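You operate a simulated robot arm through the tools that you are given. There is no shell and no other tool. Be economical: measure what you need, move in short steps, check, and stop when the job is done.

You are at the controls of a simulated robot arm. One attempt, no reset.

TASK
Take one side shot of the blue sneaker in the light box.
Fine: the one on the table; on the round plate, door shut, meter on OK; backdrop, zoom and tone as they are. Set down upright: what you pick out.

It is judged by the outcome, as a careful person would: the job done as asked, and still so three seconds after it is handed in. It fails if anything else is knocked over, pushed out of place, dropped, spilled or broken.

THE ROBOT
A 6-joint arm with a two-finger parallel gripper on a trunk, on a base that drives. Base frame: it is fixed to the floor where the robot stands at the start and does not move with it; the origin is under the middle of the robot, x ahead of it, y to its left, z up. Readings come in m, rad, newtons and seconds.
With the tool pointing down near the work surface it reaches from about 0.28 to 0.68 m from the robot's upright axis, wherever it stands. Its first joint turns from -2.897 to 2.897 rad. Places, roughly: backdrop knob [0.4, 0.1, 0.7]; light box door [0.4, 0.2, 0.9]; tone switch [0.5, 0.2, 1.3]; top of the round white plate [0.6, 0.3, 0.8]; zoom dial [0.4, 0.2, 1.3]. Payload 4.1 kg.
The tool frame sits at the grasp point between the pads (the TCP): z along the fingers, y along the line on which they close. The tips reach 0.023 m beyond it. The gripper opens to 0.094 m. The fingers are 0.038 m wide and 0.01 m thick; the gripper's body (0.054 by 0.096 m) begins 0.039 m behind the TCP.
Orientation is told as [roll, pitch, yaw] about the base's x, y, z axes, in that order, counted from this pose: with the fingers straight down and closing along the base's y, the tool's x points along the base's -x, its y along +y and its z along -z.

THE INTERFACE
- The arm moves only by the tool nudge_tool. Its argument "steps" is a list of rows, each a list of 7 numbers: the closure in counts, from 0 (fully open) to 255 (shut), then the shift along the tool's x, y, z in units of 300 mm (1.0 is 300 mm), then the turn, a rotation vector about the tool's x, y, z in units of 90 degrees (1.0 is 90 degrees). In form: [[fingers, x, y, z, ax, ay, az], ...]. A call has 1 to 10 rows; each row is the pose to reach, as a shift and turn from the pose commanded when the call began, along the tool's axes at that moment. A call with a number of a shift or a turn outside -1 to 1 is refused whole. A row lasts 0.2 s, in which the tool goes at most 0.05 m and 0.15 rad; a call with a longer step from one row to the next is refused whole, and so is a gripper value outside its range. A pose out of reach is approached as far as the arm can. The call stops where the force on the tool passes 60 N (or 10 N more than at its start, if that is more) or the arm is blocked; 0.2 s more then pass. Each finger travels about 0.045 m/s and halts on what it meets, pressing with about 42 N; the grip force reading is that of the motor and also rises with nothing between the fingers. The clock runs only during rows and for 0.2 s after the last one: add rows that repeat a pose to give the fingers time. The reply holds the time, the measured pose of the TCP, the force on the tool along the base axes, the opening and the grip force, in the units named above and with some noise, with the torque about the TCP (base axes, N m) and any sound that the robot's microphone picked up.
- Cameras (640 x 400 px; columns grow to the right, rows downward): "scene" is now at [-0.0222, 0.1229, 1.4317]; the picture's right is [-0.78, -0.63, 0.00], its down [-0.58, 0.73, -0.36] and it looks along [0.23, -0.28, -0.93] (base axes); focal length 214 px, centre (320, 200). "wrist" rides on the gripper at [0.086, 0.016, -0.074] in the tool frame; the picture's right is [-0.18, 0.98, 0.00], its down [-0.58, -0.11, -0.81] and it looks along [-0.79, -0.15, 0.59] (tool axes); focal length 243 px, centre (320, 200). There is no depth. A picture from a camera that has moved, and an enlarged one, comes with that camera's place and axes in the base frame and with its lens.
- camera(camera): a new picture of that camera. The clock stands still meanwhile.
- lift_body(by): slides the trunk up (or, below 0, down) by that many m; the arm and the scene camera ride with it, the base frame stays. It gives what a move gives, with no picture.
- drive_base(legs): drives the robot by 1 to 6 legs, each [ahead, turn to the left] in m and rad, along the robot's own axes; the way and the turn of a leg run together, so that a leg with both is an arc; at most 1.5 m and 3.142 rad a leg. The arm and the cameras ride along, it lands a little off, and it stops where it bumps. It gives what a move gives.
- turn_head(pan, tilt): turns the head with the scene camera to pan (to the left, within 2.705 rad either way) and tilt (down, from -0.506 to 1.204), counted from straight ahead of the robot. It gives what a move gives.
- enlarge(camera, box): a new picture of the part [left, top, right, bottom] of that camera's present view, enlarged. The clock stands still meanwhile.
- finish_job(): hands the job in; it is judged then, once.

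Go step by step. Nothing tells you exact positions but the pictures and the camera data: compare them with the known pose of the tool, close in by small moves and look again before you grip or let go. The budget is 120 turns and 98 pictures, counting those below and the enlarged ones. Unless the task says otherwise, let go and move clear before handing in, and close with one line.

The tools are called after ">>>" as name(argument=value, ...) on one line, values as JSON. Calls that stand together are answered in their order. nudge_tool: Moves the arm, as the interface text tells. Its arguments: {"type":"object","properties":{"steps":{"type":"array"}},"required":["steps"]} The other tools are called the same way: lift_body (by) slides the trunk up or down; drive_base (legs) drives the base; turn_head (pan, tilt) turns the head that bears the scene camera; camera (camera) takes a picture; enlarge (camera, box) takes an enlarged picture of a part of a camera's view; finish_job () hands the job in.

At the start:

```text
clock: 0.0
tool_pos: [0.3123, 0.295, 1.2307]
tool_rot: [0.0, 0.0, 0.0]
ft_force: [0.2, 0.3, -1.0]
ft_torque: [0.0, 0.0, -0.02]
opening: 0.094
gripper_force: 0.0
trunk travel left (down, up): [-0.425, 0.165]
robot x, y, heading: [-0.0021, 0.0021, -0.0]
head pan, tilt: [-0.895, 1.201]
```

scene: 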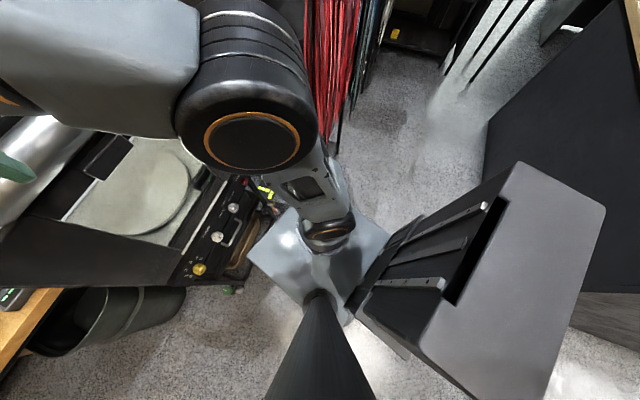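
wrist: 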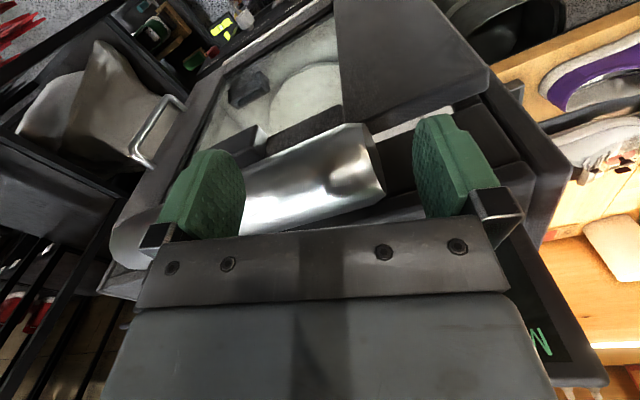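

I see a light box ahead with a round plate inside, and shoes on a table to its left. I'll turn the head to survey.

>>> turn_head(pan=0.5, tilt=0.5)

>>> camera(camera="scene")

>>> turn_head(pan=1.5, tilt=0.6)

>>> camera(camera="scene")

>>> turn_head(pan=-0.6, tilt=0.5)

>>> camera(camera="scene")

```text
clock: 1.5
tool_pos: [0.3106, 0.2961, 1.23]
tool_rot: [0.0, -0.001, -0.001]
ft_force: [0.3, 0.1, 1.4]
ft_torque: [0.0, 0.0, -0.01]
opening: 0.0941
gripper_force: 0.0
trunk travel left (down, up): [-0.425, 0.165]
robot x, y, heading: [0.0017, -0.0007, 0.001]
head pan, tilt: [0.499, 0.499]
```

```text
95 pictures are left
camera scene: at [0.0228, 0.2101, 1.4854], right [0.48, -0.88, 0.0], down [-0.42, -0.23, -0.88], along [0.77, 0.42, -0.48], focal length 214 px, centre (320, 200)
```

scene: 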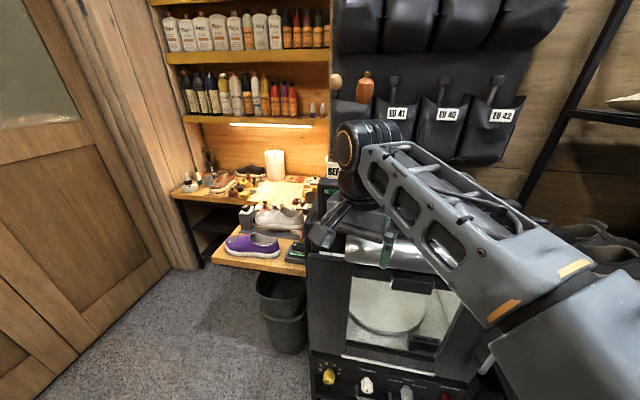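

```text
clock: 2.8
tool_pos: [0.3117, 0.2961, 1.2314]
tool_rot: [0.001, -0.001, 0.0]
ft_force: [0.2, 1.0, 0.2]
ft_torque: [0.03, 0.01, 0.0]
opening: 0.0941
gripper_force: 0.0
trunk travel left (down, up): [-0.425, 0.165]
robot x, y, heading: [-0.0009, -0.0019, -0.0]
head pan, tilt: [1.499, 0.6]
```

```text
94 pictures are left
camera scene: at [-0.0508, 0.2547, 1.4763], right [1.0, -0.07, 0.0], down [-0.04, -0.56, -0.83], along [0.06, 0.82, -0.56], focal length 214 px, centre (320, 200)
```

scene: 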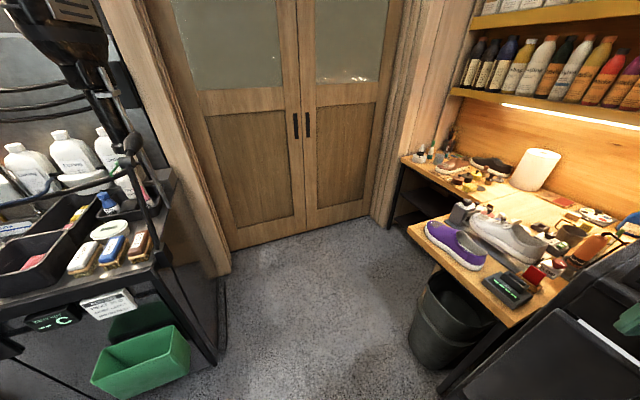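

```text
clock: 4.8
tool_pos: [0.3124, 0.2965, 1.2299]
tool_rot: [0.001, 0.0, -0.001]
ft_force: [-0.4, 0.0, 0.7]
ft_torque: [-0.01, 0.01, -0.04]
opening: 0.094
gripper_force: 0.1
trunk travel left (down, up): [-0.425, 0.165]
robot x, y, heading: [0.0024, 0.0025, 0.0]
head pan, tilt: [-0.6, 0.499]
```

```text
93 pictures are left
camera scene: at [0.018, 0.1152, 1.4854], right [-0.56, -0.83, 0.0], down [-0.4, 0.27, -0.88], along [0.72, -0.5, -0.48], focal length 214 px, centre (320, 200)
```

scene: 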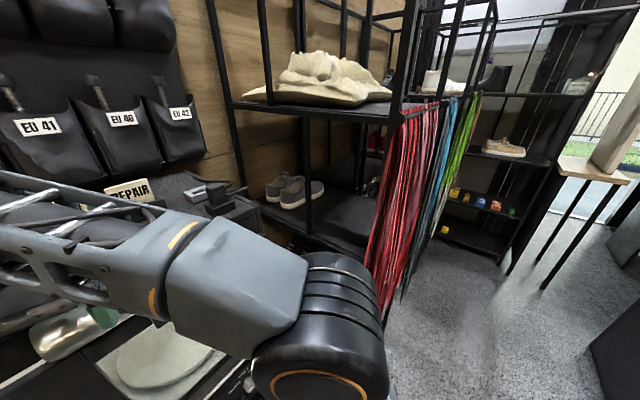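

The bench to the left has a blue/purple sneaker and a grey one. I look closer there, and behind the robot.

>>> turn_head(pan=0.95, tilt=0.6)

>>> enlarge(camera="scene", box=[180, 80, 500, 280])

>>> turn_head(pan=2.6, tilt=0.5)

>>> camera(camera="scene")

>>> turn_head(pan=-2.0, tilt=0.5)

>>> camera(camera="scene")

>>> turn_head(pan=0.2, tilt=1.0)

>>> camera(camera="scene")

```text
clock: 6.4
tool_pos: [0.3129, 0.2958, 1.2316]
tool_rot: [0.0, 0.002, 0.0]
ft_force: [0.5, 1.5, -0.5]
ft_torque: [-0.01, 0.02, 0.0]
opening: 0.0939
gripper_force: 0.1
trunk travel left (down, up): [-0.425, 0.165]
robot x, y, heading: [-0.0018, -0.004, 0.001]
head pan, tilt: [0.949, 0.6]
```

```text
2.00 times, centred on (340, 180) of scene
camera zoom: at [-0.0056, 0.2384, 1.4763], right [0.81, -0.58, 0.0], down [-0.33, -0.46, -0.83], along [0.48, 0.67, -0.56], focal length 429 px, centre (280, 240)
```

zoom: 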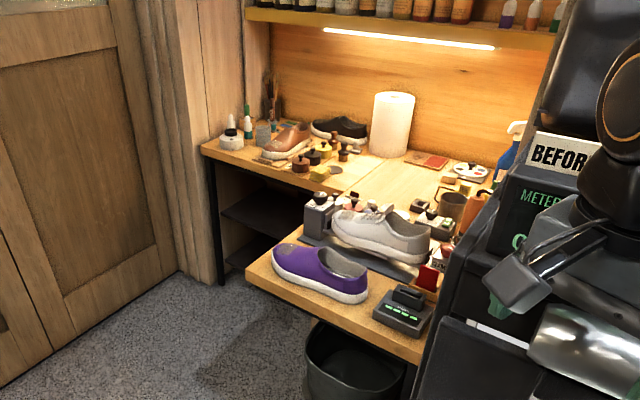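

```text
clock: 8.1
tool_pos: [0.312, 0.2949, 1.2313]
tool_rot: [0.001, 0.0, 0.002]
ft_force: [0.1, -0.4, 0.5]
ft_torque: [0.01, -0.01, -0.02]
opening: 0.094
gripper_force: 0.0
trunk travel left (down, up): [-0.425, 0.165]
robot x, y, heading: [0.0046, 0.0019, -0.001]
head pan, tilt: [2.601, 0.499]
```

```text
91 pictures are left
camera scene: at [-0.1351, 0.2135, 1.4854], right [0.52, 0.86, 0.0], down [0.41, -0.25, -0.88], along [-0.75, 0.45, -0.48], focal length 214 px, centre (320, 200)
```

scene: 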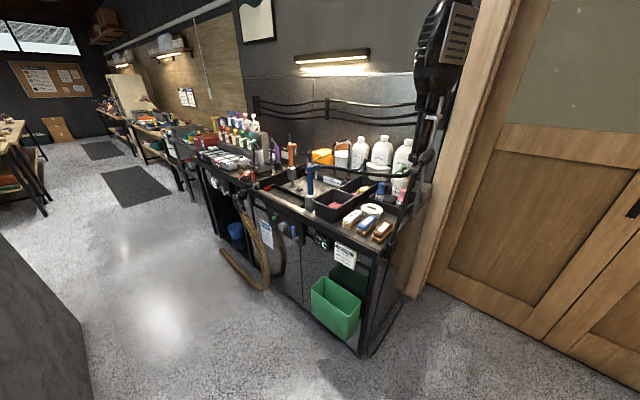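

```text
clock: 11.8
tool_pos: [0.3118, 0.2963, 1.231]
tool_rot: [0.001, 0.0, 0.002]
ft_force: [-0.2, -0.2, 0.5]
ft_torque: [-0.01, -0.04, 0.0]
opening: 0.0939
gripper_force: 0.0
trunk travel left (down, up): [-0.425, 0.165]
robot x, y, heading: [0.0054, -0.0005, 0.0]
head pan, tilt: [-2.0, 0.499]
```

```text
90 pictures are left
camera scene: at [-0.095, 0.0838, 1.4854], right [-0.91, 0.42, 0.0], down [0.2, 0.44, -0.88], along [-0.37, -0.8, -0.48], focal length 214 px, centre (320, 200)
```

scene: 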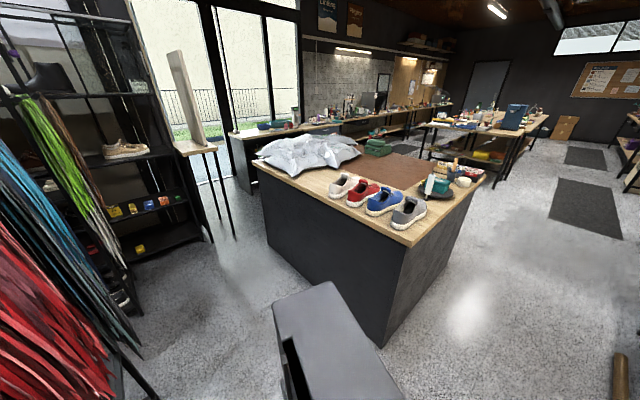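

```text
clock: 13.9
tool_pos: [0.3118, 0.2954, 1.2309]
tool_rot: [0.0, -0.001, -0.001]
ft_force: [-0.7, -0.5, 0.0]
ft_torque: [-0.02, 0.01, 0.01]
opening: 0.0938
gripper_force: 0.0
trunk travel left (down, up): [-0.425, 0.165]
robot x, y, heading: [-0.0017, -0.0028, -0.0]
head pan, tilt: [0.201, 1.0]
```

```text
89 pictures are left
camera scene: at [0.0111, 0.1804, 1.4443], right [0.2, -0.98, 0.0], down [-0.82, -0.17, -0.54], along [0.53, 0.11, -0.84], focal length 214 px, centre (320, 200)
```

scene: 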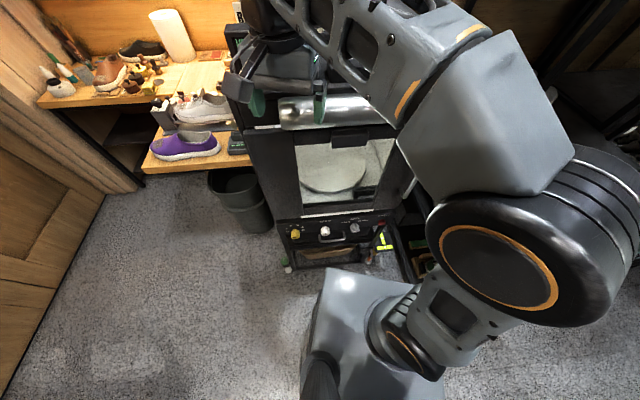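

A blue sneaker stands on the counter table behind-right (next to pink, red and grey ones). I inspect that and the light box closer.

>>> enlarge(camera="scene", box=[220, 20, 460, 270])

>>> turn_head(pan=0.6, tilt=0.5)

>>> enlarge(camera="scene", box=[300, 150, 560, 400])

>>> turn_head(pan=-2.2, tilt=0.6)

>>> enlarge(camera="scene", box=[160, 100, 420, 260])

```text
1.60 times, centred on (340, 145) of scene
camera zoom: at [0.0111, 0.1804, 1.4443], right [0.2, -0.98, 0.0], down [-0.82, -0.17, -0.54], along [0.53, 0.11, -0.84], focal length 343 px, centre (288, 288)
```

zoom: 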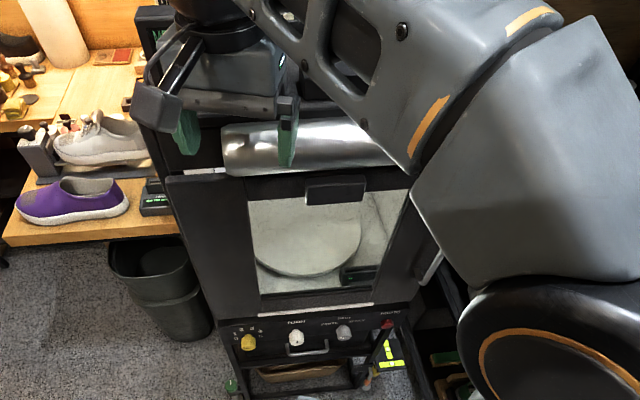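

```text
clock: 14.8
tool_pos: [0.3112, 0.2968, 1.2303]
tool_rot: [0.001, -0.001, -0.001]
ft_force: [0.3, -0.1, -0.3]
ft_torque: [0.01, 0.0, -0.01]
opening: 0.0941
gripper_force: 0.0
trunk travel left (down, up): [-0.425, 0.165]
robot x, y, heading: [-0.0035, 0.0011, -0.001]
head pan, tilt: [0.6, 0.499]
```

```text
1.60 times, centred on (430, 275) of scene
camera zoom: at [0.018, 0.2179, 1.4853], right [0.56, -0.83, 0.0], down [-0.4, -0.27, -0.88], along [0.72, 0.5, -0.48], focal length 343 px, centre (144, 80)
```

zoom: 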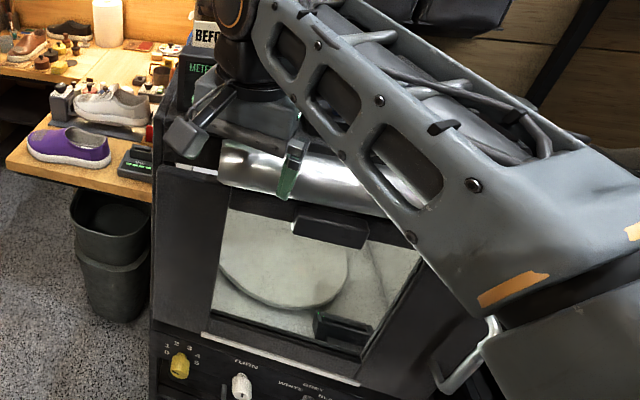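

```text
clock: 17.3
tool_pos: [0.3113, 0.2959, 1.2297]
tool_rot: [0.001, -0.001, 0.0]
ft_force: [0.1, 1.0, -0.9]
ft_torque: [0.01, -0.04, -0.03]
opening: 0.0939
gripper_force: 0.0
trunk travel left (down, up): [-0.425, 0.165]
robot x, y, heading: [-0.0056, 0.0028, 0.0]
head pan, tilt: [-2.201, 0.6]
```

```text
2.46 times, centred on (290, 180) of scene
camera zoom: at [-0.1092, 0.0951, 1.4763], right [-0.81, 0.59, 0.0], down [0.33, 0.46, -0.83], along [-0.49, -0.67, -0.56], focal length 528 px, centre (394, 249)
```

zoom: 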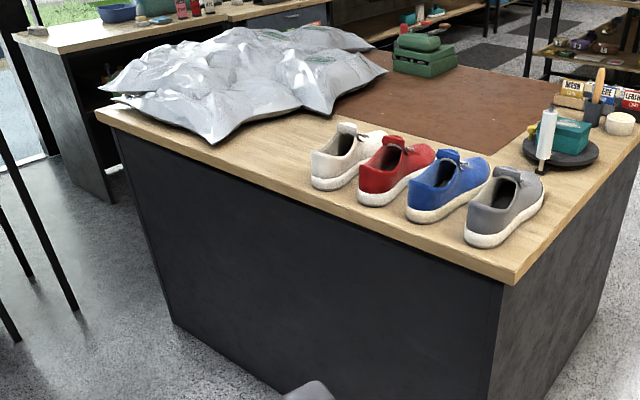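

The blue sneaker on the counter table is the target. Now I check my own footprint and surroundings before driving.

>>> turn_head(pan=-2.2, tilt=1.2)

>>> camera(camera="scene")

>>> turn_head(pan=2.3, tilt=1.2)

>>> camera(camera="scene")

>>> turn_head(pan=-1.3, tilt=0.9)

>>> camera(camera="scene")

```text
clock: 18.3
tool_pos: [0.3119, 0.2959, 1.231]
tool_rot: [-0.002, 0.0, -0.001]
ft_force: [-0.5, 0.3, 0.7]
ft_torque: [0.01, -0.02, -0.01]
opening: 0.0941
gripper_force: 0.0
trunk travel left (down, up): [-0.425, 0.165]
robot x, y, heading: [-0.0016, 0.0009, 0.001]
head pan, tilt: [-2.201, 1.201]
```

```text
85 pictures are left
camera scene: at [-0.0901, 0.1213, 1.4318], right [-0.81, 0.59, 0.0], down [0.55, 0.75, -0.36], along [-0.21, -0.29, -0.93], focal length 214 px, centre (320, 200)
```

scene: 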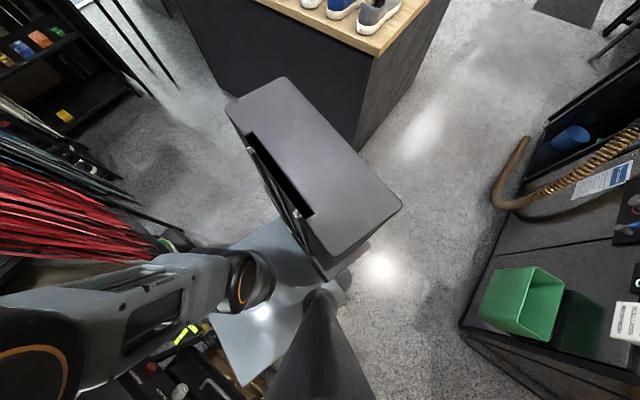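

```text
clock: 21.9
tool_pos: [0.3125, 0.2965, 1.2312]
tool_rot: [0.0, -0.001, 0.0]
ft_force: [0.1, -0.1, -0.1]
ft_torque: [-0.03, 0.01, 0.03]
opening: 0.0941
gripper_force: 0.1
trunk travel left (down, up): [-0.425, 0.165]
robot x, y, heading: [0.0026, -0.0011, 0.001]
head pan, tilt: [2.3, 1.201]
```

```text
84 pictures are left
camera scene: at [-0.0944, 0.2083, 1.4317], right [0.75, 0.67, 0.0], down [0.62, -0.7, -0.36], along [-0.24, 0.27, -0.93], focal length 214 px, centre (320, 200)
```

scene: 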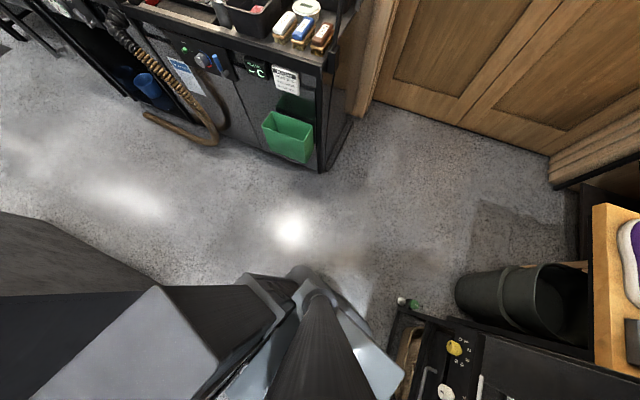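

```text
clock: 24.9
tool_pos: [0.3122, 0.2959, 1.2309]
tool_rot: [-0.001, 0.0, 0.0]
ft_force: [0.5, 0.0, 0.2]
ft_torque: [-0.02, -0.01, 0.0]
opening: 0.0943
gripper_force: 0.1
trunk travel left (down, up): [-0.425, 0.165]
robot x, y, heading: [0.0021, -0.001, -0.005]
head pan, tilt: [-1.3, 0.901]
```

```text
83 pictures are left
camera scene: at [-0.0369, 0.0938, 1.4515], right [-0.96, -0.27, 0.0], down [-0.21, 0.76, -0.62], along [0.17, -0.6, -0.78], focal length 214 px, centre (320, 200)
```

scene: 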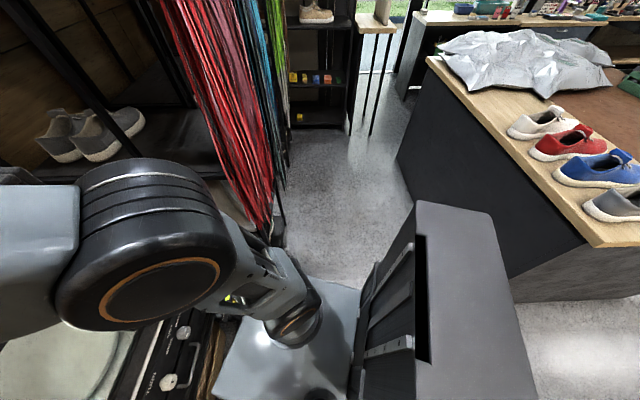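

The grey block is my own rear housing; the counter's near edge runs from about (-0.73,-0.38) to (-0.31,-1.80). I back off the light box, turn toward the counter and look.

>>> drive_base(legs=[[-0.12, 0], [0, -1.82]])

>>> turn_head(pan=-0.5, tilt=0.7)

>>> camera(camera="scene")

>>> turn_head(pan=1.9, tilt=0.6)

>>> camera(camera="scene")

```text
clock: 29.0
tool_pos: [0.2682, -0.1769, 1.2317]
tool_rot: [0.008, 0.008, -1.187]
ft_force: [-2.2, 5.1, -0.8]
ft_torque: [-0.32, -0.18, -0.07]
opening: 0.094
gripper_force: 0.2
trunk travel left (down, up): [-0.425, 0.165]
robot x, y, heading: [-0.1178, -0.0007, -1.203]
head pan, tilt: [-1.3, 0.901]
stopped in leg 2: the force on the tool passed its limit (the readings are from after the stop); the commanded pose is now the measured one
```

```text
clock: 30.1
tool_pos: [0.2693, -0.1776, 1.2327]
tool_rot: [0.01, 0.008, -1.188]
ft_force: [-1.2, 6.2, 0.6]
ft_torque: [-0.52, -0.14, -0.03]
opening: 0.094
gripper_force: 0.1
trunk travel left (down, up): [-0.425, 0.165]
robot x, y, heading: [-0.1211, 0.0003, -1.199]
head pan, tilt: [-0.499, 0.7]
```

```text
82 pictures are left
camera scene: at [0.0039, 0.0331, 1.4677], right [-0.99, 0.13, 0.0], down [0.08, 0.64, -0.77], along [-0.1, -0.76, -0.64], focal length 214 px, centre (320, 200)
```

scene: 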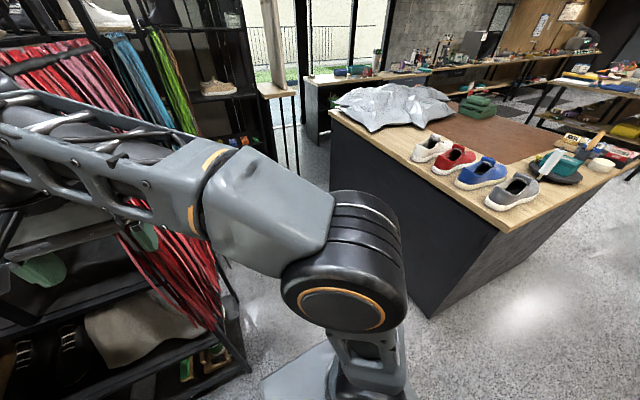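

```text
clock: 32.3
tool_pos: [0.2681, -0.1782, 1.2315]
tool_rot: [0.01, 0.009, -1.186]
ft_force: [-1.3, 6.0, 1.6]
ft_torque: [-0.56, -0.14, -0.07]
opening: 0.094
gripper_force: 0.1
trunk travel left (down, up): [-0.425, 0.165]
robot x, y, heading: [-0.1219, 0.0023, -1.2]
head pan, tilt: [1.901, 0.6]
```

```text
81 pictures are left
camera scene: at [0.0826, 0.1742, 1.4762], right [0.64, -0.77, 0.0], down [-0.43, -0.36, -0.82], along [0.63, 0.53, -0.57], focal length 214 px, centre (320, 200)
```

scene: 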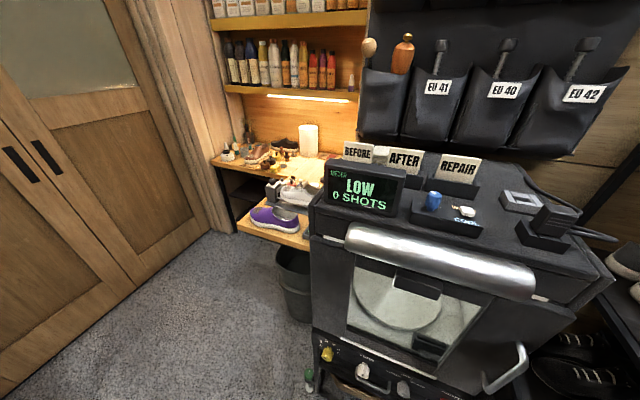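

My gripper touched the hanging laces; I turn back left slightly away. Also, the display says "LOW, 0 SHOTS", so I zoom in on the light box panel.

>>> drive_base(legs=[[0, 0.25]])

>>> turn_head(pan=1.65, tilt=0.75)

>>> enlarge(camera="scene", box=[290, 220, 550, 400])

>>> enlarge(camera="scene", box=[300, 80, 620, 280])

>>> turn_head(pan=-0.6, tilt=0.7)

>>> camera(camera="scene")

```text
clock: 33.5
tool_pos: [0.2995, -0.0789, 1.2316]
tool_rot: [0.008, 0.009, -0.941]
ft_force: [-0.6, 0.3, -0.1]
ft_torque: [-0.02, -0.01, 0.0]
opening: 0.0941
gripper_force: 0.1
trunk travel left (down, up): [-0.425, 0.165]
robot x, y, heading: [-0.1204, -0.0013, -0.956]
head pan, tilt: [1.901, 0.6]
```

```text
clock: 34.3
tool_pos: [0.3007, -0.0791, 1.2308]
tool_rot: [0.01, 0.009, -0.941]
ft_force: [-0.8, -0.1, 0.2]
ft_torque: [0.02, 0.03, 0.0]
opening: 0.0943
gripper_force: 0.1
trunk travel left (down, up): [-0.425, 0.165]
robot x, y, heading: [-0.122, -0.0008, -0.953]
head pan, tilt: [1.649, 0.75]
```

```text
2.22 times, centred on (420, 310) of scene
camera zoom: at [0.0466, 0.1984, 1.4635], right [0.64, -0.77, 0.0], down [-0.52, -0.44, -0.73], along [0.56, 0.47, -0.68], focal length 477 px, centre (98, -44)
```

zoom: 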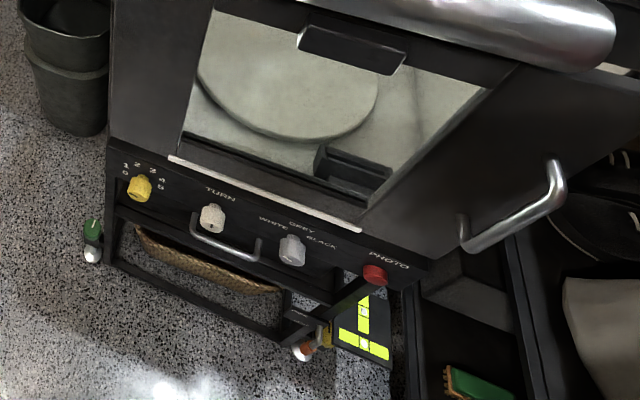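

```text
2.00 times, centred on (460, 180) of scene
camera zoom: at [0.0466, 0.1984, 1.4635], right [0.64, -0.77, 0.0], down [-0.52, -0.44, -0.73], along [0.56, 0.47, -0.68], focal length 429 px, centre (40, 240)
```

zoom: 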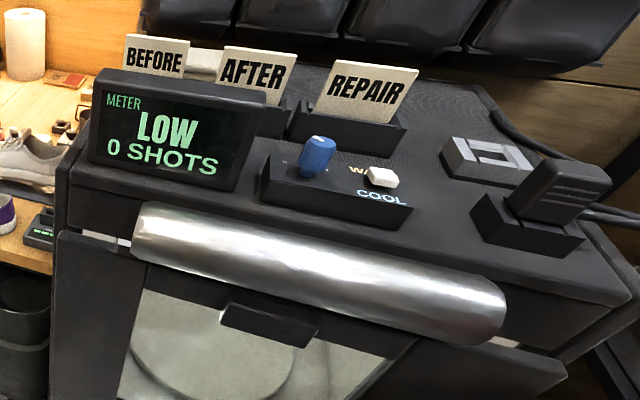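

```text
clock: 36.4
tool_pos: [0.3006, -0.0782, 1.2317]
tool_rot: [0.009, 0.01, -0.939]
ft_force: [-0.3, -0.1, 0.3]
ft_torque: [-0.03, -0.04, 0.03]
opening: 0.094
gripper_force: 0.0
trunk travel left (down, up): [-0.425, 0.165]
robot x, y, heading: [-0.1237, -0.0006, -0.955]
head pan, tilt: [-0.6, 0.7]
```

```text
78 pictures are left
camera scene: at [-0.0158, 0.0604, 1.4677], right [-1.0, -0.02, 0.0], down [-0.01, 0.64, -0.77], along [0.01, -0.76, -0.64], focal length 214 px, centre (320, 200)
```

scene: 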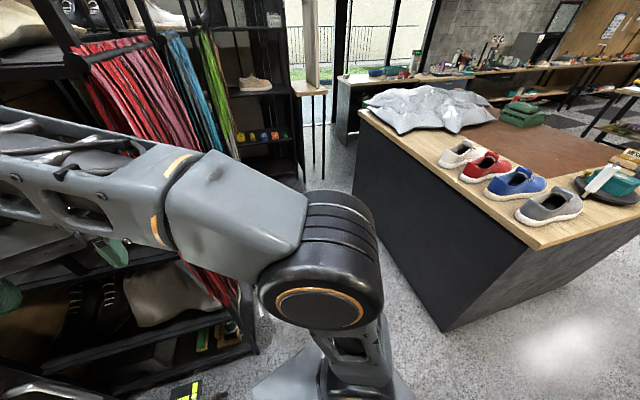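

Box controls found: yellow brightness knob 0–5, TURN knob, backdrop knob, red PHOTO button, silver door handle on the right. Now I back away from the laces, turn toward the counter and advance.

>>> drive_base(legs=[[-0.2, 0], [0, -0.62], [0.62, 0]])

>>> turn_head(pan=-1.0, tilt=0.9)

>>> camera(camera="scene")

```text
clock: 42.7
tool_pos: [0.046, -0.7625, 1.2306]
tool_rot: [0.008, 0.008, -1.578]
ft_force: [-0.6, 0.2, -0.6]
ft_torque: [-0.02, 0.02, 0.03]
opening: 0.0941
gripper_force: 0.1
trunk travel left (down, up): [-0.425, 0.165]
robot x, y, heading: [-0.2458, -0.448, -1.596]
head pan, tilt: [-0.6, 0.7]
```

```text
clock: 43.6
tool_pos: [0.0463, -0.7628, 1.2323]
tool_rot: [0.01, 0.009, -1.58]
ft_force: [1.1, -0.9, -0.3]
ft_torque: [-0.02, 0.02, -0.02]
opening: 0.0941
gripper_force: 0.0
trunk travel left (down, up): [-0.425, 0.165]
robot x, y, heading: [-0.2469, -0.45, -1.589]
head pan, tilt: [-1.0, 0.901]
```

```text
77 pictures are left
camera scene: at [-0.1397, -0.4318, 1.4516], right [-0.52, 0.85, 0.0], down [0.67, 0.41, -0.62], along [-0.53, -0.32, -0.78], focal length 214 px, centre (320, 200)
```

scene: 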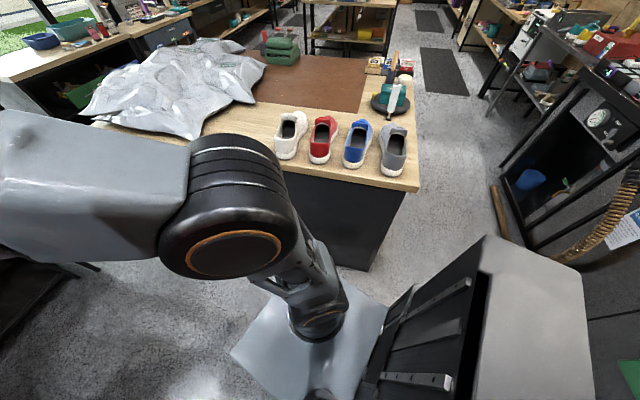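

The shoe row is clear: blue sneaker centred about (-0.82, -0.665). I turn to face the counter.

>>> drive_base(legs=[[0, -1.27]])

>>> turn_head(pan=0.0, tilt=0.9)

>>> camera(camera="scene")

>>> camera(camera="wrist")

```text
clock: 47.2
tool_pos: [-0.4649, -0.8172, 1.2315]
tool_rot: [0.009, 0.008, -2.862]
ft_force: [0.0, 0.2, -1.2]
ft_torque: [-0.03, 0.01, -0.02]
opening: 0.0942
gripper_force: 0.1
trunk travel left (down, up): [-0.425, 0.165]
robot x, y, heading: [-0.244, -0.4476, -2.875]
head pan, tilt: [-1.0, 0.901]
```

```text
clock: 48.5
tool_pos: [-0.4645, -0.8179, 1.2308]
tool_rot: [0.008, 0.009, -2.864]
ft_force: [0.9, -0.6, -0.3]
ft_torque: [-0.03, -0.05, 0.01]
opening: 0.094
gripper_force: 0.0
trunk travel left (down, up): [-0.425, 0.165]
robot x, y, heading: [-0.2444, -0.45, -2.875]
head pan, tilt: [0.0, 0.901]
```

```text
76 pictures are left
camera scene: at [-0.2145, -0.6134, 1.4515], right [-0.26, 0.97, 0.0], down [0.76, 0.2, -0.62], along [-0.6, -0.16, -0.78], focal length 214 px, centre (320, 200)
```

scene: 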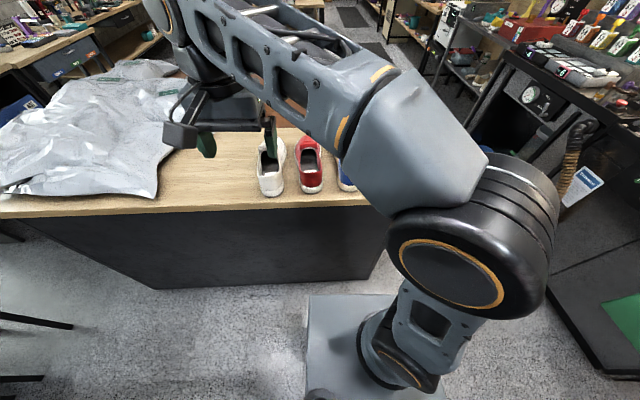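

```text
75 pictures are left
camera wrist: at [-0.3774, -0.8103, 1.3071], right [0.09, -1.0, 0.01], down [-0.6, -0.05, 0.8], along [-0.8, -0.08, -0.6], focal length 243 px, centre (320, 200)
```

wrist: 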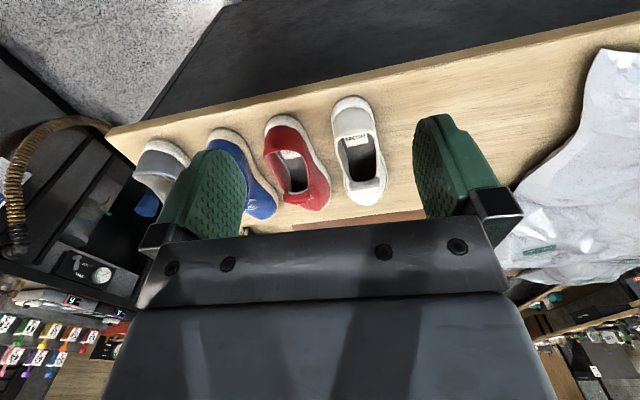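

Toe/heel directions need a closer look. Before planning the grasp I look back at the light box from here, to understand its door and interior.

>>> turn_head(pan=-2.5, tilt=0.45)

>>> enlarge(camera="scene", box=[200, 60, 460, 300])

>>> enlarge(camera="wrist", box=[110, 80, 400, 260])

```text
clock: 50.7
tool_pos: [-0.4644, -0.8169, 1.2311]
tool_rot: [0.008, 0.008, -2.863]
ft_force: [0.4, 1.0, -0.5]
ft_torque: [0.02, 0.01, 0.0]
opening: 0.0935
gripper_force: 0.1
trunk travel left (down, up): [-0.425, 0.165]
robot x, y, heading: [-0.2508, -0.4468, -2.876]
head pan, tilt: [-2.499, 0.45]
```

```text
1.67 times, centred on (330, 180) of scene
camera zoom: at [-0.0851, -0.5213, 1.4899], right [0.79, -0.62, 0.0], down [-0.27, -0.34, -0.9], along [0.55, 0.71, -0.44], focal length 358 px, centre (303, 233)
```

zoom: 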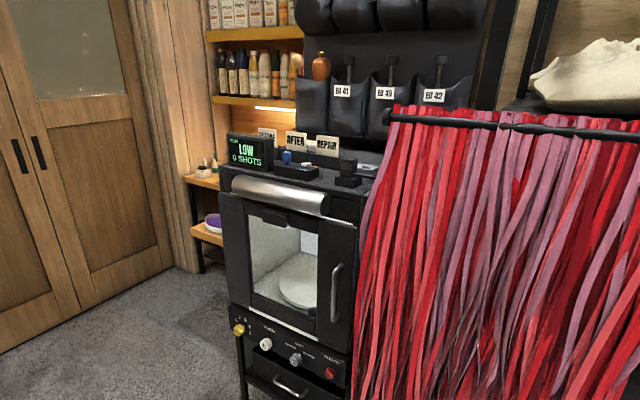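

```text
2.21 times, centred on (255, 170) of wrist
camera zoom: at [-0.3774, -0.8103, 1.3071], right [0.09, -1.0, 0.01], down [-0.6, -0.05, 0.8], along [-0.8, -0.08, -0.6], focal length 535 px, centre (463, 266)
```

zoom: 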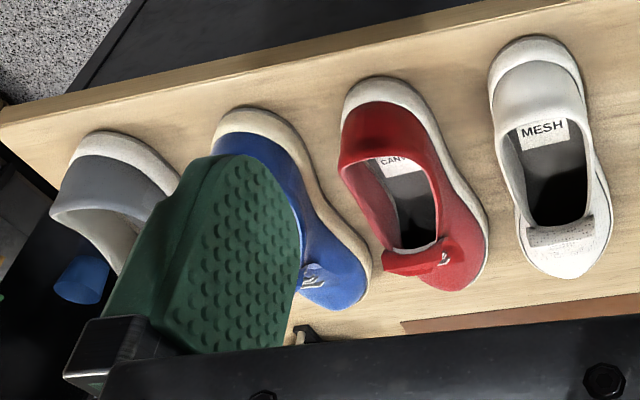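

The box (like an oven) faces this counter: door hinged left, handle right at about (0.41,-0.01,0.98), door z 0.78–1.15, box rotated ~0.305 rad. The shoe heels point toward me. I should open the door first, so I drive back to the box.

>>> drive_base(legs=[[0, 1.29], [-0.62, 0], [0, 1.88]])

>>> turn_head(pan=0.1, tilt=0.6)

>>> camera(camera="scene")

```text
clock: 62.0
tool_pos: [-0.0469, 0.557, 1.232]
tool_rot: [0.009, 0.008, 0.348]
ft_force: [-0.1, 0.3, -0.4]
ft_torque: [-0.01, 0.0, -0.01]
opening: 0.0937
gripper_force: 0.0
trunk travel left (down, up): [-0.425, 0.165]
robot x, y, heading: [-0.2361, 0.1716, 0.332]
head pan, tilt: [-2.499, 0.45]
```

```text
clock: 64.3
tool_pos: [-0.0467, 0.5562, 1.2315]
tool_rot: [0.008, 0.01, 0.347]
ft_force: [-0.6, -0.1, -1.2]
ft_torque: [-0.01, 0.03, 0.01]
opening: 0.0938
gripper_force: 0.3
trunk travel left (down, up): [-0.425, 0.165]
robot x, y, heading: [-0.2418, 0.1712, 0.333]
head pan, tilt: [0.099, 0.6]
```

```text
72 pictures are left
camera scene: at [-0.2675, 0.3481, 1.4763], right [0.42, -0.91, 0.0], down [-0.51, -0.24, -0.83], along [0.75, 0.35, -0.56], focal length 214 px, centre (320, 200)
```

scene: 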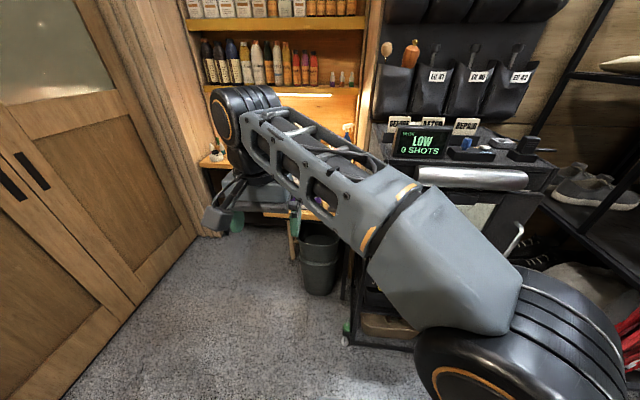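

I reposition to the right of the box's centreline (clear of the door's swing), backing in so that the arm stays away from the laces.

>>> drive_base(legs=[[0, 1.5], [-0.33, 0], [0, -1.53]])

>>> turn_head(pan=0.1, tilt=0.6)

>>> camera(camera="scene")

```text
clock: 74.0
tool_pos: [0.058, 0.2289, 1.231]
tool_rot: [0.008, 0.006, 0.301]
ft_force: [0.1, 0.6, 0.3]
ft_torque: [0.01, -0.01, 0.02]
opening: 0.0942
gripper_force: 0.1
trunk travel left (down, up): [-0.425, 0.165]
robot x, y, heading: [-0.152, -0.1426, 0.289]
head pan, tilt: [0.099, 0.6]
```

```text
clock: 74.6
tool_pos: [0.0592, 0.2294, 1.2314]
tool_rot: [0.01, 0.01, 0.301]
ft_force: [0.8, 0.3, 0.2]
ft_torque: [0.01, -0.02, 0.01]
opening: 0.0939
gripper_force: 0.0
trunk travel left (down, up): [-0.425, 0.165]
robot x, y, heading: [-0.1525, -0.1418, 0.288]
head pan, tilt: [0.099, 0.6]
```

```text
71 pictures are left
camera scene: at [-0.1723, 0.0322, 1.4763], right [0.38, -0.93, 0.0], down [-0.52, -0.21, -0.83], along [0.76, 0.31, -0.56], focal length 214 px, centre (320, 200)
```

scene: 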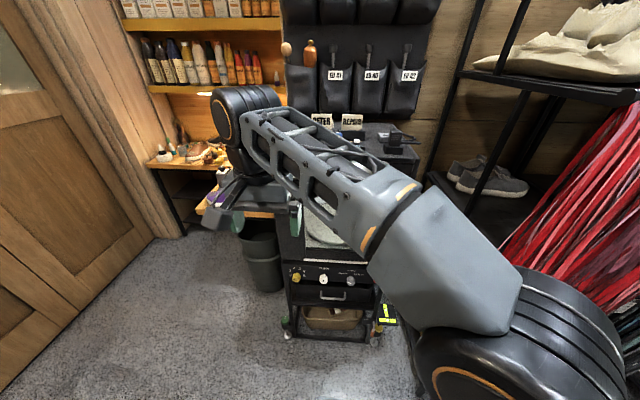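

The arm blocks the view. I move the tool right and a bit forward, to be in front of the handle, then lower the trunk.

>>> nudge_tool(steps=[[0, -0.03, -0.16, 0, 0, 0, 0], [0, -0.06, -0.31, 0, 0, 0, 0], [0, -0.1, -0.46, 0, 0, 0, 0], [0, -0.12, -0.61, 0, 0, 0, 0], [0, -0.15, -0.76, 0, 0, 0, 0], [0, -0.18, -0.9, 0, 0, 0, 0], [0, -0.2, -1.0, 0, 0, 0, 0]])

>>> lift_body(by=-0.25)

>>> camera(camera="scene")

>>> camera(camera="wrist")

```text
clock: 76.2
tool_pos: [0.2051, -0.0386, 1.2274]
tool_rot: [0.009, 0.008, 0.302]
ft_force: [0.3, 0.7, 0.0]
ft_torque: [-0.01, 0.02, -0.02]
opening: 0.0942
gripper_force: 0.1
trunk travel left (down, up): [-0.425, 0.165]
robot x, y, heading: [-0.1525, -0.1415, 0.284]
head pan, tilt: [0.099, 0.6]
```

```text
clock: 78.7
tool_pos: [0.2046, -0.0377, 0.9786]
tool_rot: [0.009, 0.008, 0.3]
ft_force: [0.3, 0.0, 0.2]
ft_torque: [0.04, 0.01, 0.02]
opening: 0.094
gripper_force: 0.0
trunk travel left (down, up): [-0.175, 0.415]
robot x, y, heading: [-0.1505, -0.146, 0.285]
head pan, tilt: [0.099, 0.6]
```

```text
70 pictures are left
camera scene: at [-0.1723, 0.0321, 1.2264], right [0.38, -0.93, 0.0], down [-0.52, -0.21, -0.83], along [0.76, 0.31, -0.56], focal length 214 px, centre (320, 200)
```

scene: 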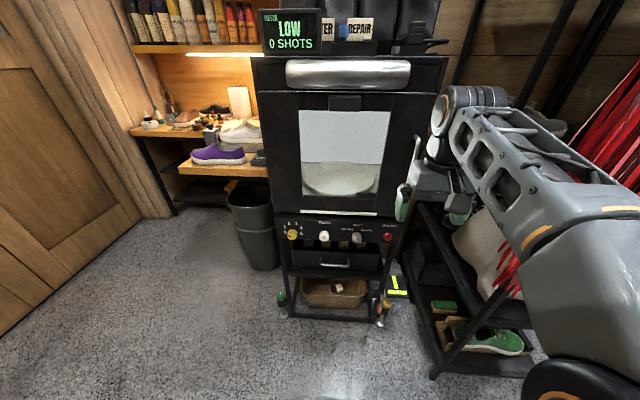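

```text
69 pictures are left
camera wrist: at [0.1186, -0.0504, 1.0535], right [-0.11, 0.99, 0.01], down [0.6, 0.06, 0.8], along [0.79, 0.1, -0.6], focal length 243 px, centre (320, 200)
```

wrist: 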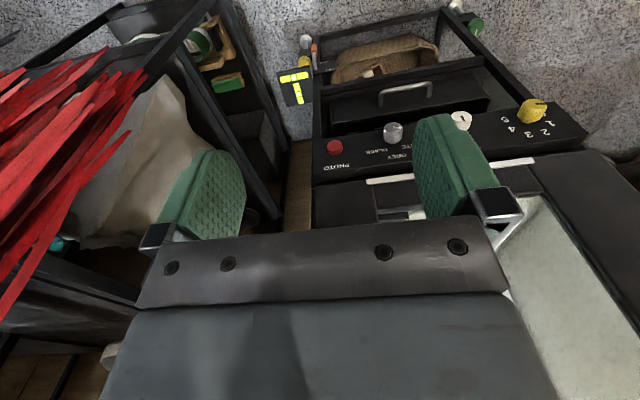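

Clear view of the box now. I zoom in on the window, handle and panel.

>>> enlarge(camera="scene", box=[250, 80, 450, 280])

>>> enlarge(camera="scene", box=[250, 0, 450, 110])

```text
2.00 times, centred on (350, 180) of scene
camera zoom: at [-0.1723, 0.0321, 1.2264], right [0.38, -0.93, 0.0], down [-0.52, -0.21, -0.83], along [0.76, 0.31, -0.56], focal length 429 px, centre (260, 240)
```

zoom: 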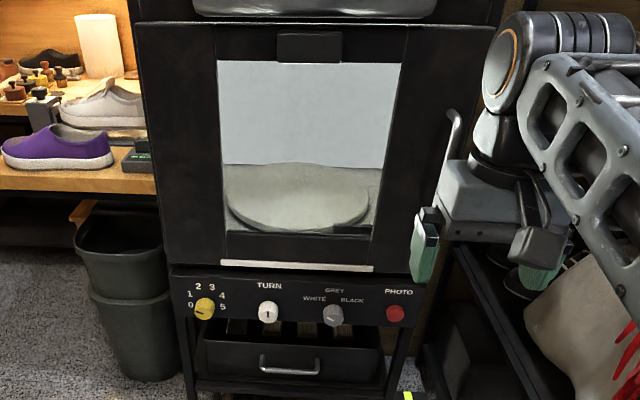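

```text
3.20 times, centred on (350, 55) of scene
camera zoom: at [-0.1723, 0.0321, 1.2264], right [0.38, -0.93, 0.0], down [-0.52, -0.21, -0.83], along [0.76, 0.31, -0.56], focal length 686 px, centre (224, 664)
```

zoom: 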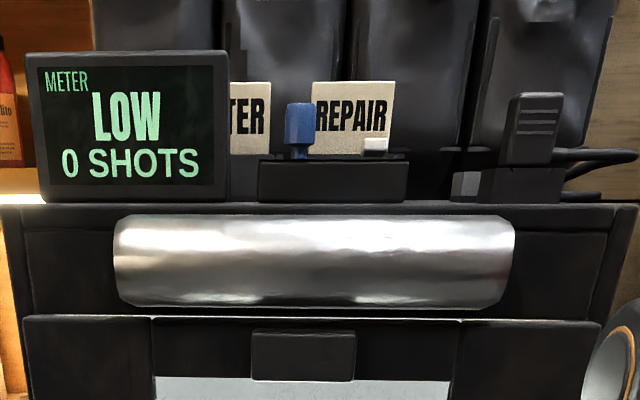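

Yellow knob is at 0, backdrop white, door shut. Now I turn the tool to horizontal, pointing at the handle.

>>> nudge_tool(steps=[[0, -0.04, -0.02, 0, 0, -0.09, 0], [0, -0.08, -0.04, 0, 0, -0.18, 0], [0, -0.12, -0.06, 0, 0, -0.27, 0], [0, -0.16, -0.08, 0, 0, -0.36, 0], [0, -0.2, -0.1, 0, 0, -0.45, 0], [0, -0.23, -0.11, 0, 0, -0.54, 0], [0, -0.26, -0.12, 0, 0, -0.63, 0], [0, -0.29, -0.127, 0, 0, -0.72, 0], [0, -0.3, -0.127, 0, 0, -0.81, 0], [0, -0.3, -0.127, 0, 0, -0.9, 0]])

>>> camera(camera="scene")

>>> camera(camera="wrist")

```text
clock: 80.9
tool_pos: [0.3024, -0.0501, 0.975]
tool_rot: [-0.043, -1.399, 0.344]
ft_force: [0.2, 0.0, -0.3]
ft_torque: [0.03, 0.04, -0.02]
opening: 0.0941
gripper_force: 0.1
trunk travel left (down, up): [-0.175, 0.415]
robot x, y, heading: [-0.1521, -0.1449, 0.282]
head pan, tilt: [0.099, 0.6]
```

```text
66 pictures are left
camera scene: at [-0.1723, 0.0321, 1.2264], right [0.38, -0.93, 0.0], down [-0.52, -0.21, -0.83], along [0.76, 0.31, -0.56], focal length 214 px, centre (320, 200)
```

scene: 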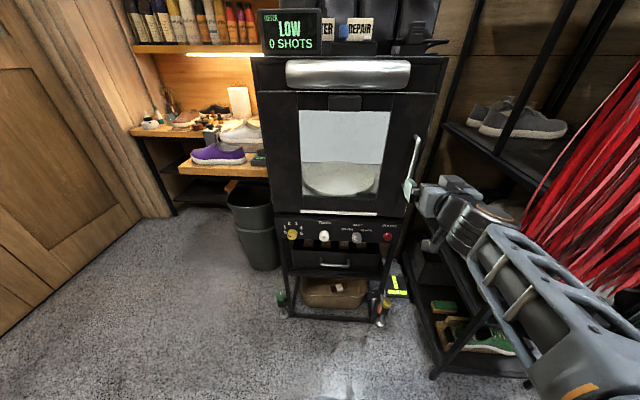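

```text
65 pictures are left
camera wrist: at [0.2135, -0.0618, 0.9026], right [-0.26, 0.95, 0.17], down [-0.63, -0.3, 0.71], along [0.73, 0.08, 0.68], focal length 243 px, centre (320, 200)
```

wrist: 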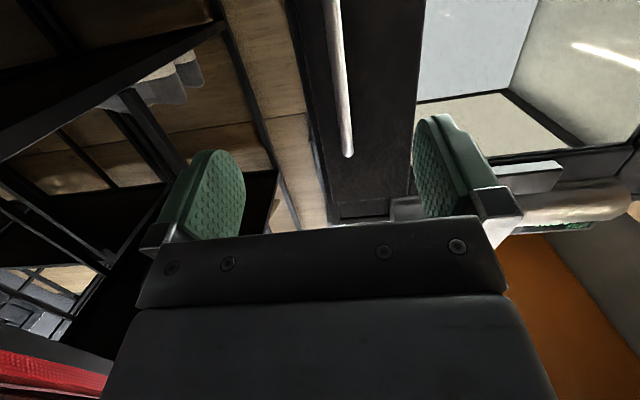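

The handle bar is between the fingers' line. I advance ~0.1 m and close on it.

>>> nudge_tool(steps=[[0, -0.01, 0.01, 0.12, 0, -0.05, 0], [0, -0.03, 0.02, 0.24, 0, -0.08, 0], [0, -0.05, 0.03, 0.34, 0, -0.1, 0], [0, -0.05, 0.03, 0.34, 0, -0.1, 0]])

>>> camera(camera="wrist")

```text
clock: 81.9
tool_pos: [0.3984, -0.01, 0.973]
tool_rot: [0.772, -1.558, -0.473]
ft_force: [0.4, 0.1, -0.4]
ft_torque: [0.01, 0.02, -0.01]
opening: 0.094
gripper_force: 0.1
trunk travel left (down, up): [-0.175, 0.415]
robot x, y, heading: [-0.1537, -0.1431, 0.283]
head pan, tilt: [0.099, 0.6]
```

```text
64 pictures are left
camera wrist: at [0.3225, -0.0173, 0.8879], right [-0.29, 0.94, 0.19], down [-0.73, -0.35, 0.59], along [0.62, 0.03, 0.79], focal length 243 px, centre (320, 200)
```

wrist: 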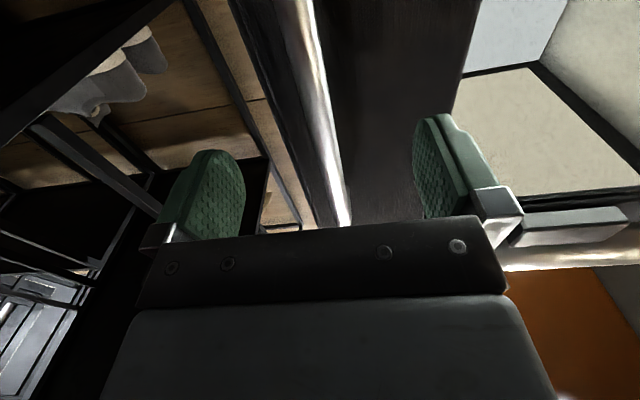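

The bar is between the pads; closing.

>>> nudge_tool(steps=[[255, 0, 0, 0, 0, 0, 0], [255, 0, 0, 0, 0, 0, 0], [255, 0, 0, 0, 0, 0, 0], [255, 0, 0, 0, 0, 0, 0], [255, 0, 0, 0, 0, 0, 0], [255, 0, 0, 0, 0, 0, 0]])

```text
clock: 83.3
tool_pos: [0.3977, -0.006, 0.9737]
tool_rot: [0.357, -1.56, -0.055]
ft_force: [-10.2, 28.5, -1.5]
ft_torque: [-0.66, -0.24, 0.65]
opening: 0.0115
gripper_force: 45.0
trunk travel left (down, up): [-0.175, 0.415]
robot x, y, heading: [-0.1515, -0.1393, 0.292]
head pan, tilt: [0.099, 0.6]
```

Gripped the handle. I pull it along the door's arc in small steps.

>>> nudge_tool(steps=[[255, 0, 0.013, -0.06, 0.016, 0, 0], [255, 0, 0.033, -0.13, 0.04, 0, 0], [255, 0, 0.063, -0.257, 0.08, 0, 0], [255, 0, 0.11, -0.38, 0.12, 0, 0]])

>>> camera(camera="scene")

```text
clock: 83.8
tool_pos: [0.3783, -0.0104, 0.9735]
tool_rot: [0.106, -1.555, 0.192]
ft_force: [-4.5, 25.7, -3.8]
ft_torque: [-0.36, -0.1, 0.66]
opening: 0.0116
gripper_force: 44.7
out of reach, approached as far as the arm can: row 1, 2
trunk travel left (down, up): [-0.175, 0.415]
robot x, y, heading: [-0.1532, -0.1482, 0.301]
head pan, tilt: [0.099, 0.6]
stopped in row 2: the force on the tool passed its limit (the readings are from after the stop); the commanded pose is now the measured one
```

```text
63 pictures are left
camera scene: at [-0.1746, 0.0352, 1.2258], right [0.39, -0.92, 0.0], down [-0.52, -0.22, -0.82], along [0.76, 0.32, -0.57], focal length 214 px, centre (320, 200)
```

scene: 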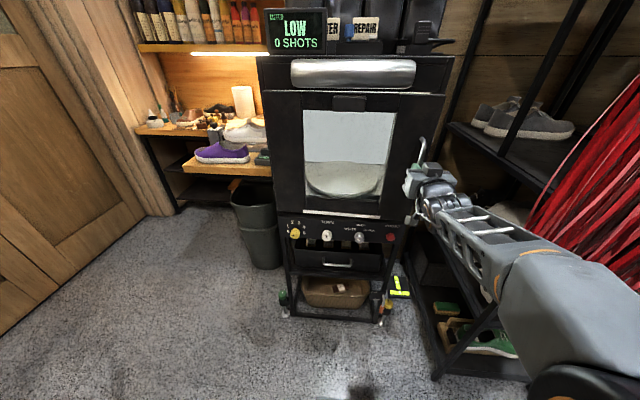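

The arm can't fold further, but the door moved ~2 cm. I'll keep the grip and pull with the base, turning slightly left to follow the arc.

>>> drive_base(legs=[[-0.05, 0.03]])

>>> camera(camera="scene")

```text
clock: 84.7
tool_pos: [0.3277, -0.0132, 0.9738]
tool_rot: [0.352, -1.553, -0.032]
ft_force: [-0.2, 8.0, -6.5]
ft_torque: [-0.95, -0.25, 0.03]
opening: 0.0116
gripper_force: 44.7
trunk travel left (down, up): [-0.175, 0.415]
robot x, y, heading: [-0.1976, -0.1585, 0.321]
head pan, tilt: [0.099, 0.6]
```

```text
62 pictures are left
camera scene: at [-0.2256, 0.0174, 1.2261], right [0.41, -0.91, 0.0], down [-0.52, -0.23, -0.82], along [0.75, 0.34, -0.57], focal length 214 px, centre (320, 200)
```

scene: 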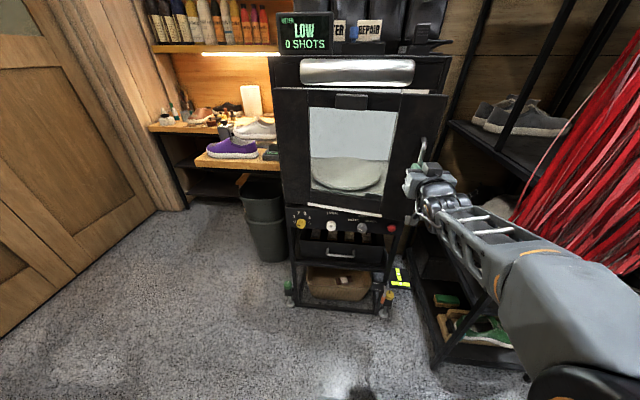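

The door is opening smoothly. Continue with more arc.

>>> drive_base(legs=[[-0.05, 0.04], [-0.05, 0.05]])

>>> drive_base(legs=[[-0.05, 0.07], [-0.045, 0.08]])

>>> camera(camera="scene")

```text
clock: 86.2
tool_pos: [0.2195, -0.0053, 0.9732]
tool_rot: [0.52, -1.552, -0.108]
ft_force: [-6.1, -25.9, -10.9]
ft_torque: [-0.85, -0.47, -0.37]
opening: 0.0119
gripper_force: 44.7
trunk travel left (down, up): [-0.175, 0.415]
robot x, y, heading: [-0.2913, -0.1957, 0.412]
head pan, tilt: [0.099, 0.6]
```

```text
clock: 87.7
tool_pos: [0.1076, 0.0349, 0.9738]
tool_rot: [0.524, -1.558, 0.044]
ft_force: [10.7, 18.1, -1.1]
ft_torque: [-0.02, 0.07, 0.25]
opening: 0.012
gripper_force: 45.0
trunk travel left (down, up): [-0.175, 0.415]
robot x, y, heading: [-0.373, -0.233, 0.564]
head pan, tilt: [0.099, 0.6]
stopped in leg 2: the force on the tool passed its limit (the readings are from after the stop); the commanded pose is now the measured one
```

```text
61 pictures are left
camera scene: at [-0.4381, -0.0696, 1.226], right [0.62, -0.79, 0.0], down [-0.45, -0.35, -0.82], along [0.65, 0.51, -0.57], focal length 214 px, centre (320, 200)
```

scene: 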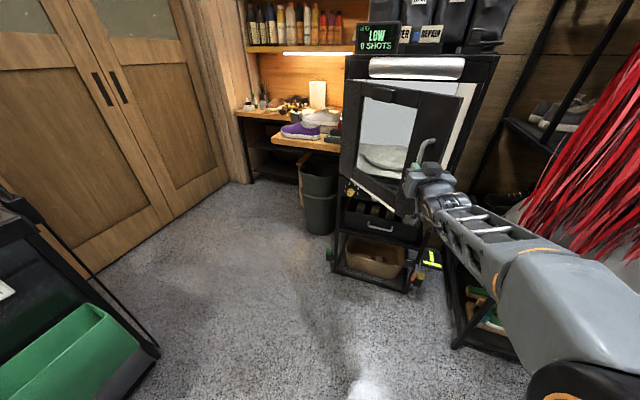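

The door is ~43° open. Before releasing and backing out I check the space behind me.

>>> turn_head(pan=-2.6, tilt=1.0)

>>> camera(camera="scene")

```text
clock: 90.1
tool_pos: [0.1077, 0.0349, 0.9747]
tool_rot: [0.5, -1.557, 0.066]
ft_force: [13.4, 25.2, -5.7]
ft_torque: [-0.05, 0.16, 0.22]
opening: 0.0118
gripper_force: 45.1
trunk travel left (down, up): [-0.175, 0.415]
robot x, y, heading: [-0.3728, -0.2358, 0.562]
head pan, tilt: [-2.601, 1.0]
```

```text
60 pictures are left
camera scene: at [-0.5387, -0.1851, 1.1944], right [-0.89, 0.45, 0.0], down [0.38, 0.75, -0.54], along [-0.24, -0.48, -0.84], focal length 214 px, centre (320, 200)
```

scene: 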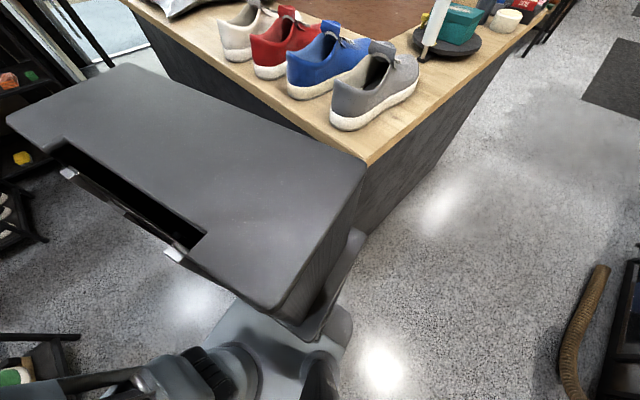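

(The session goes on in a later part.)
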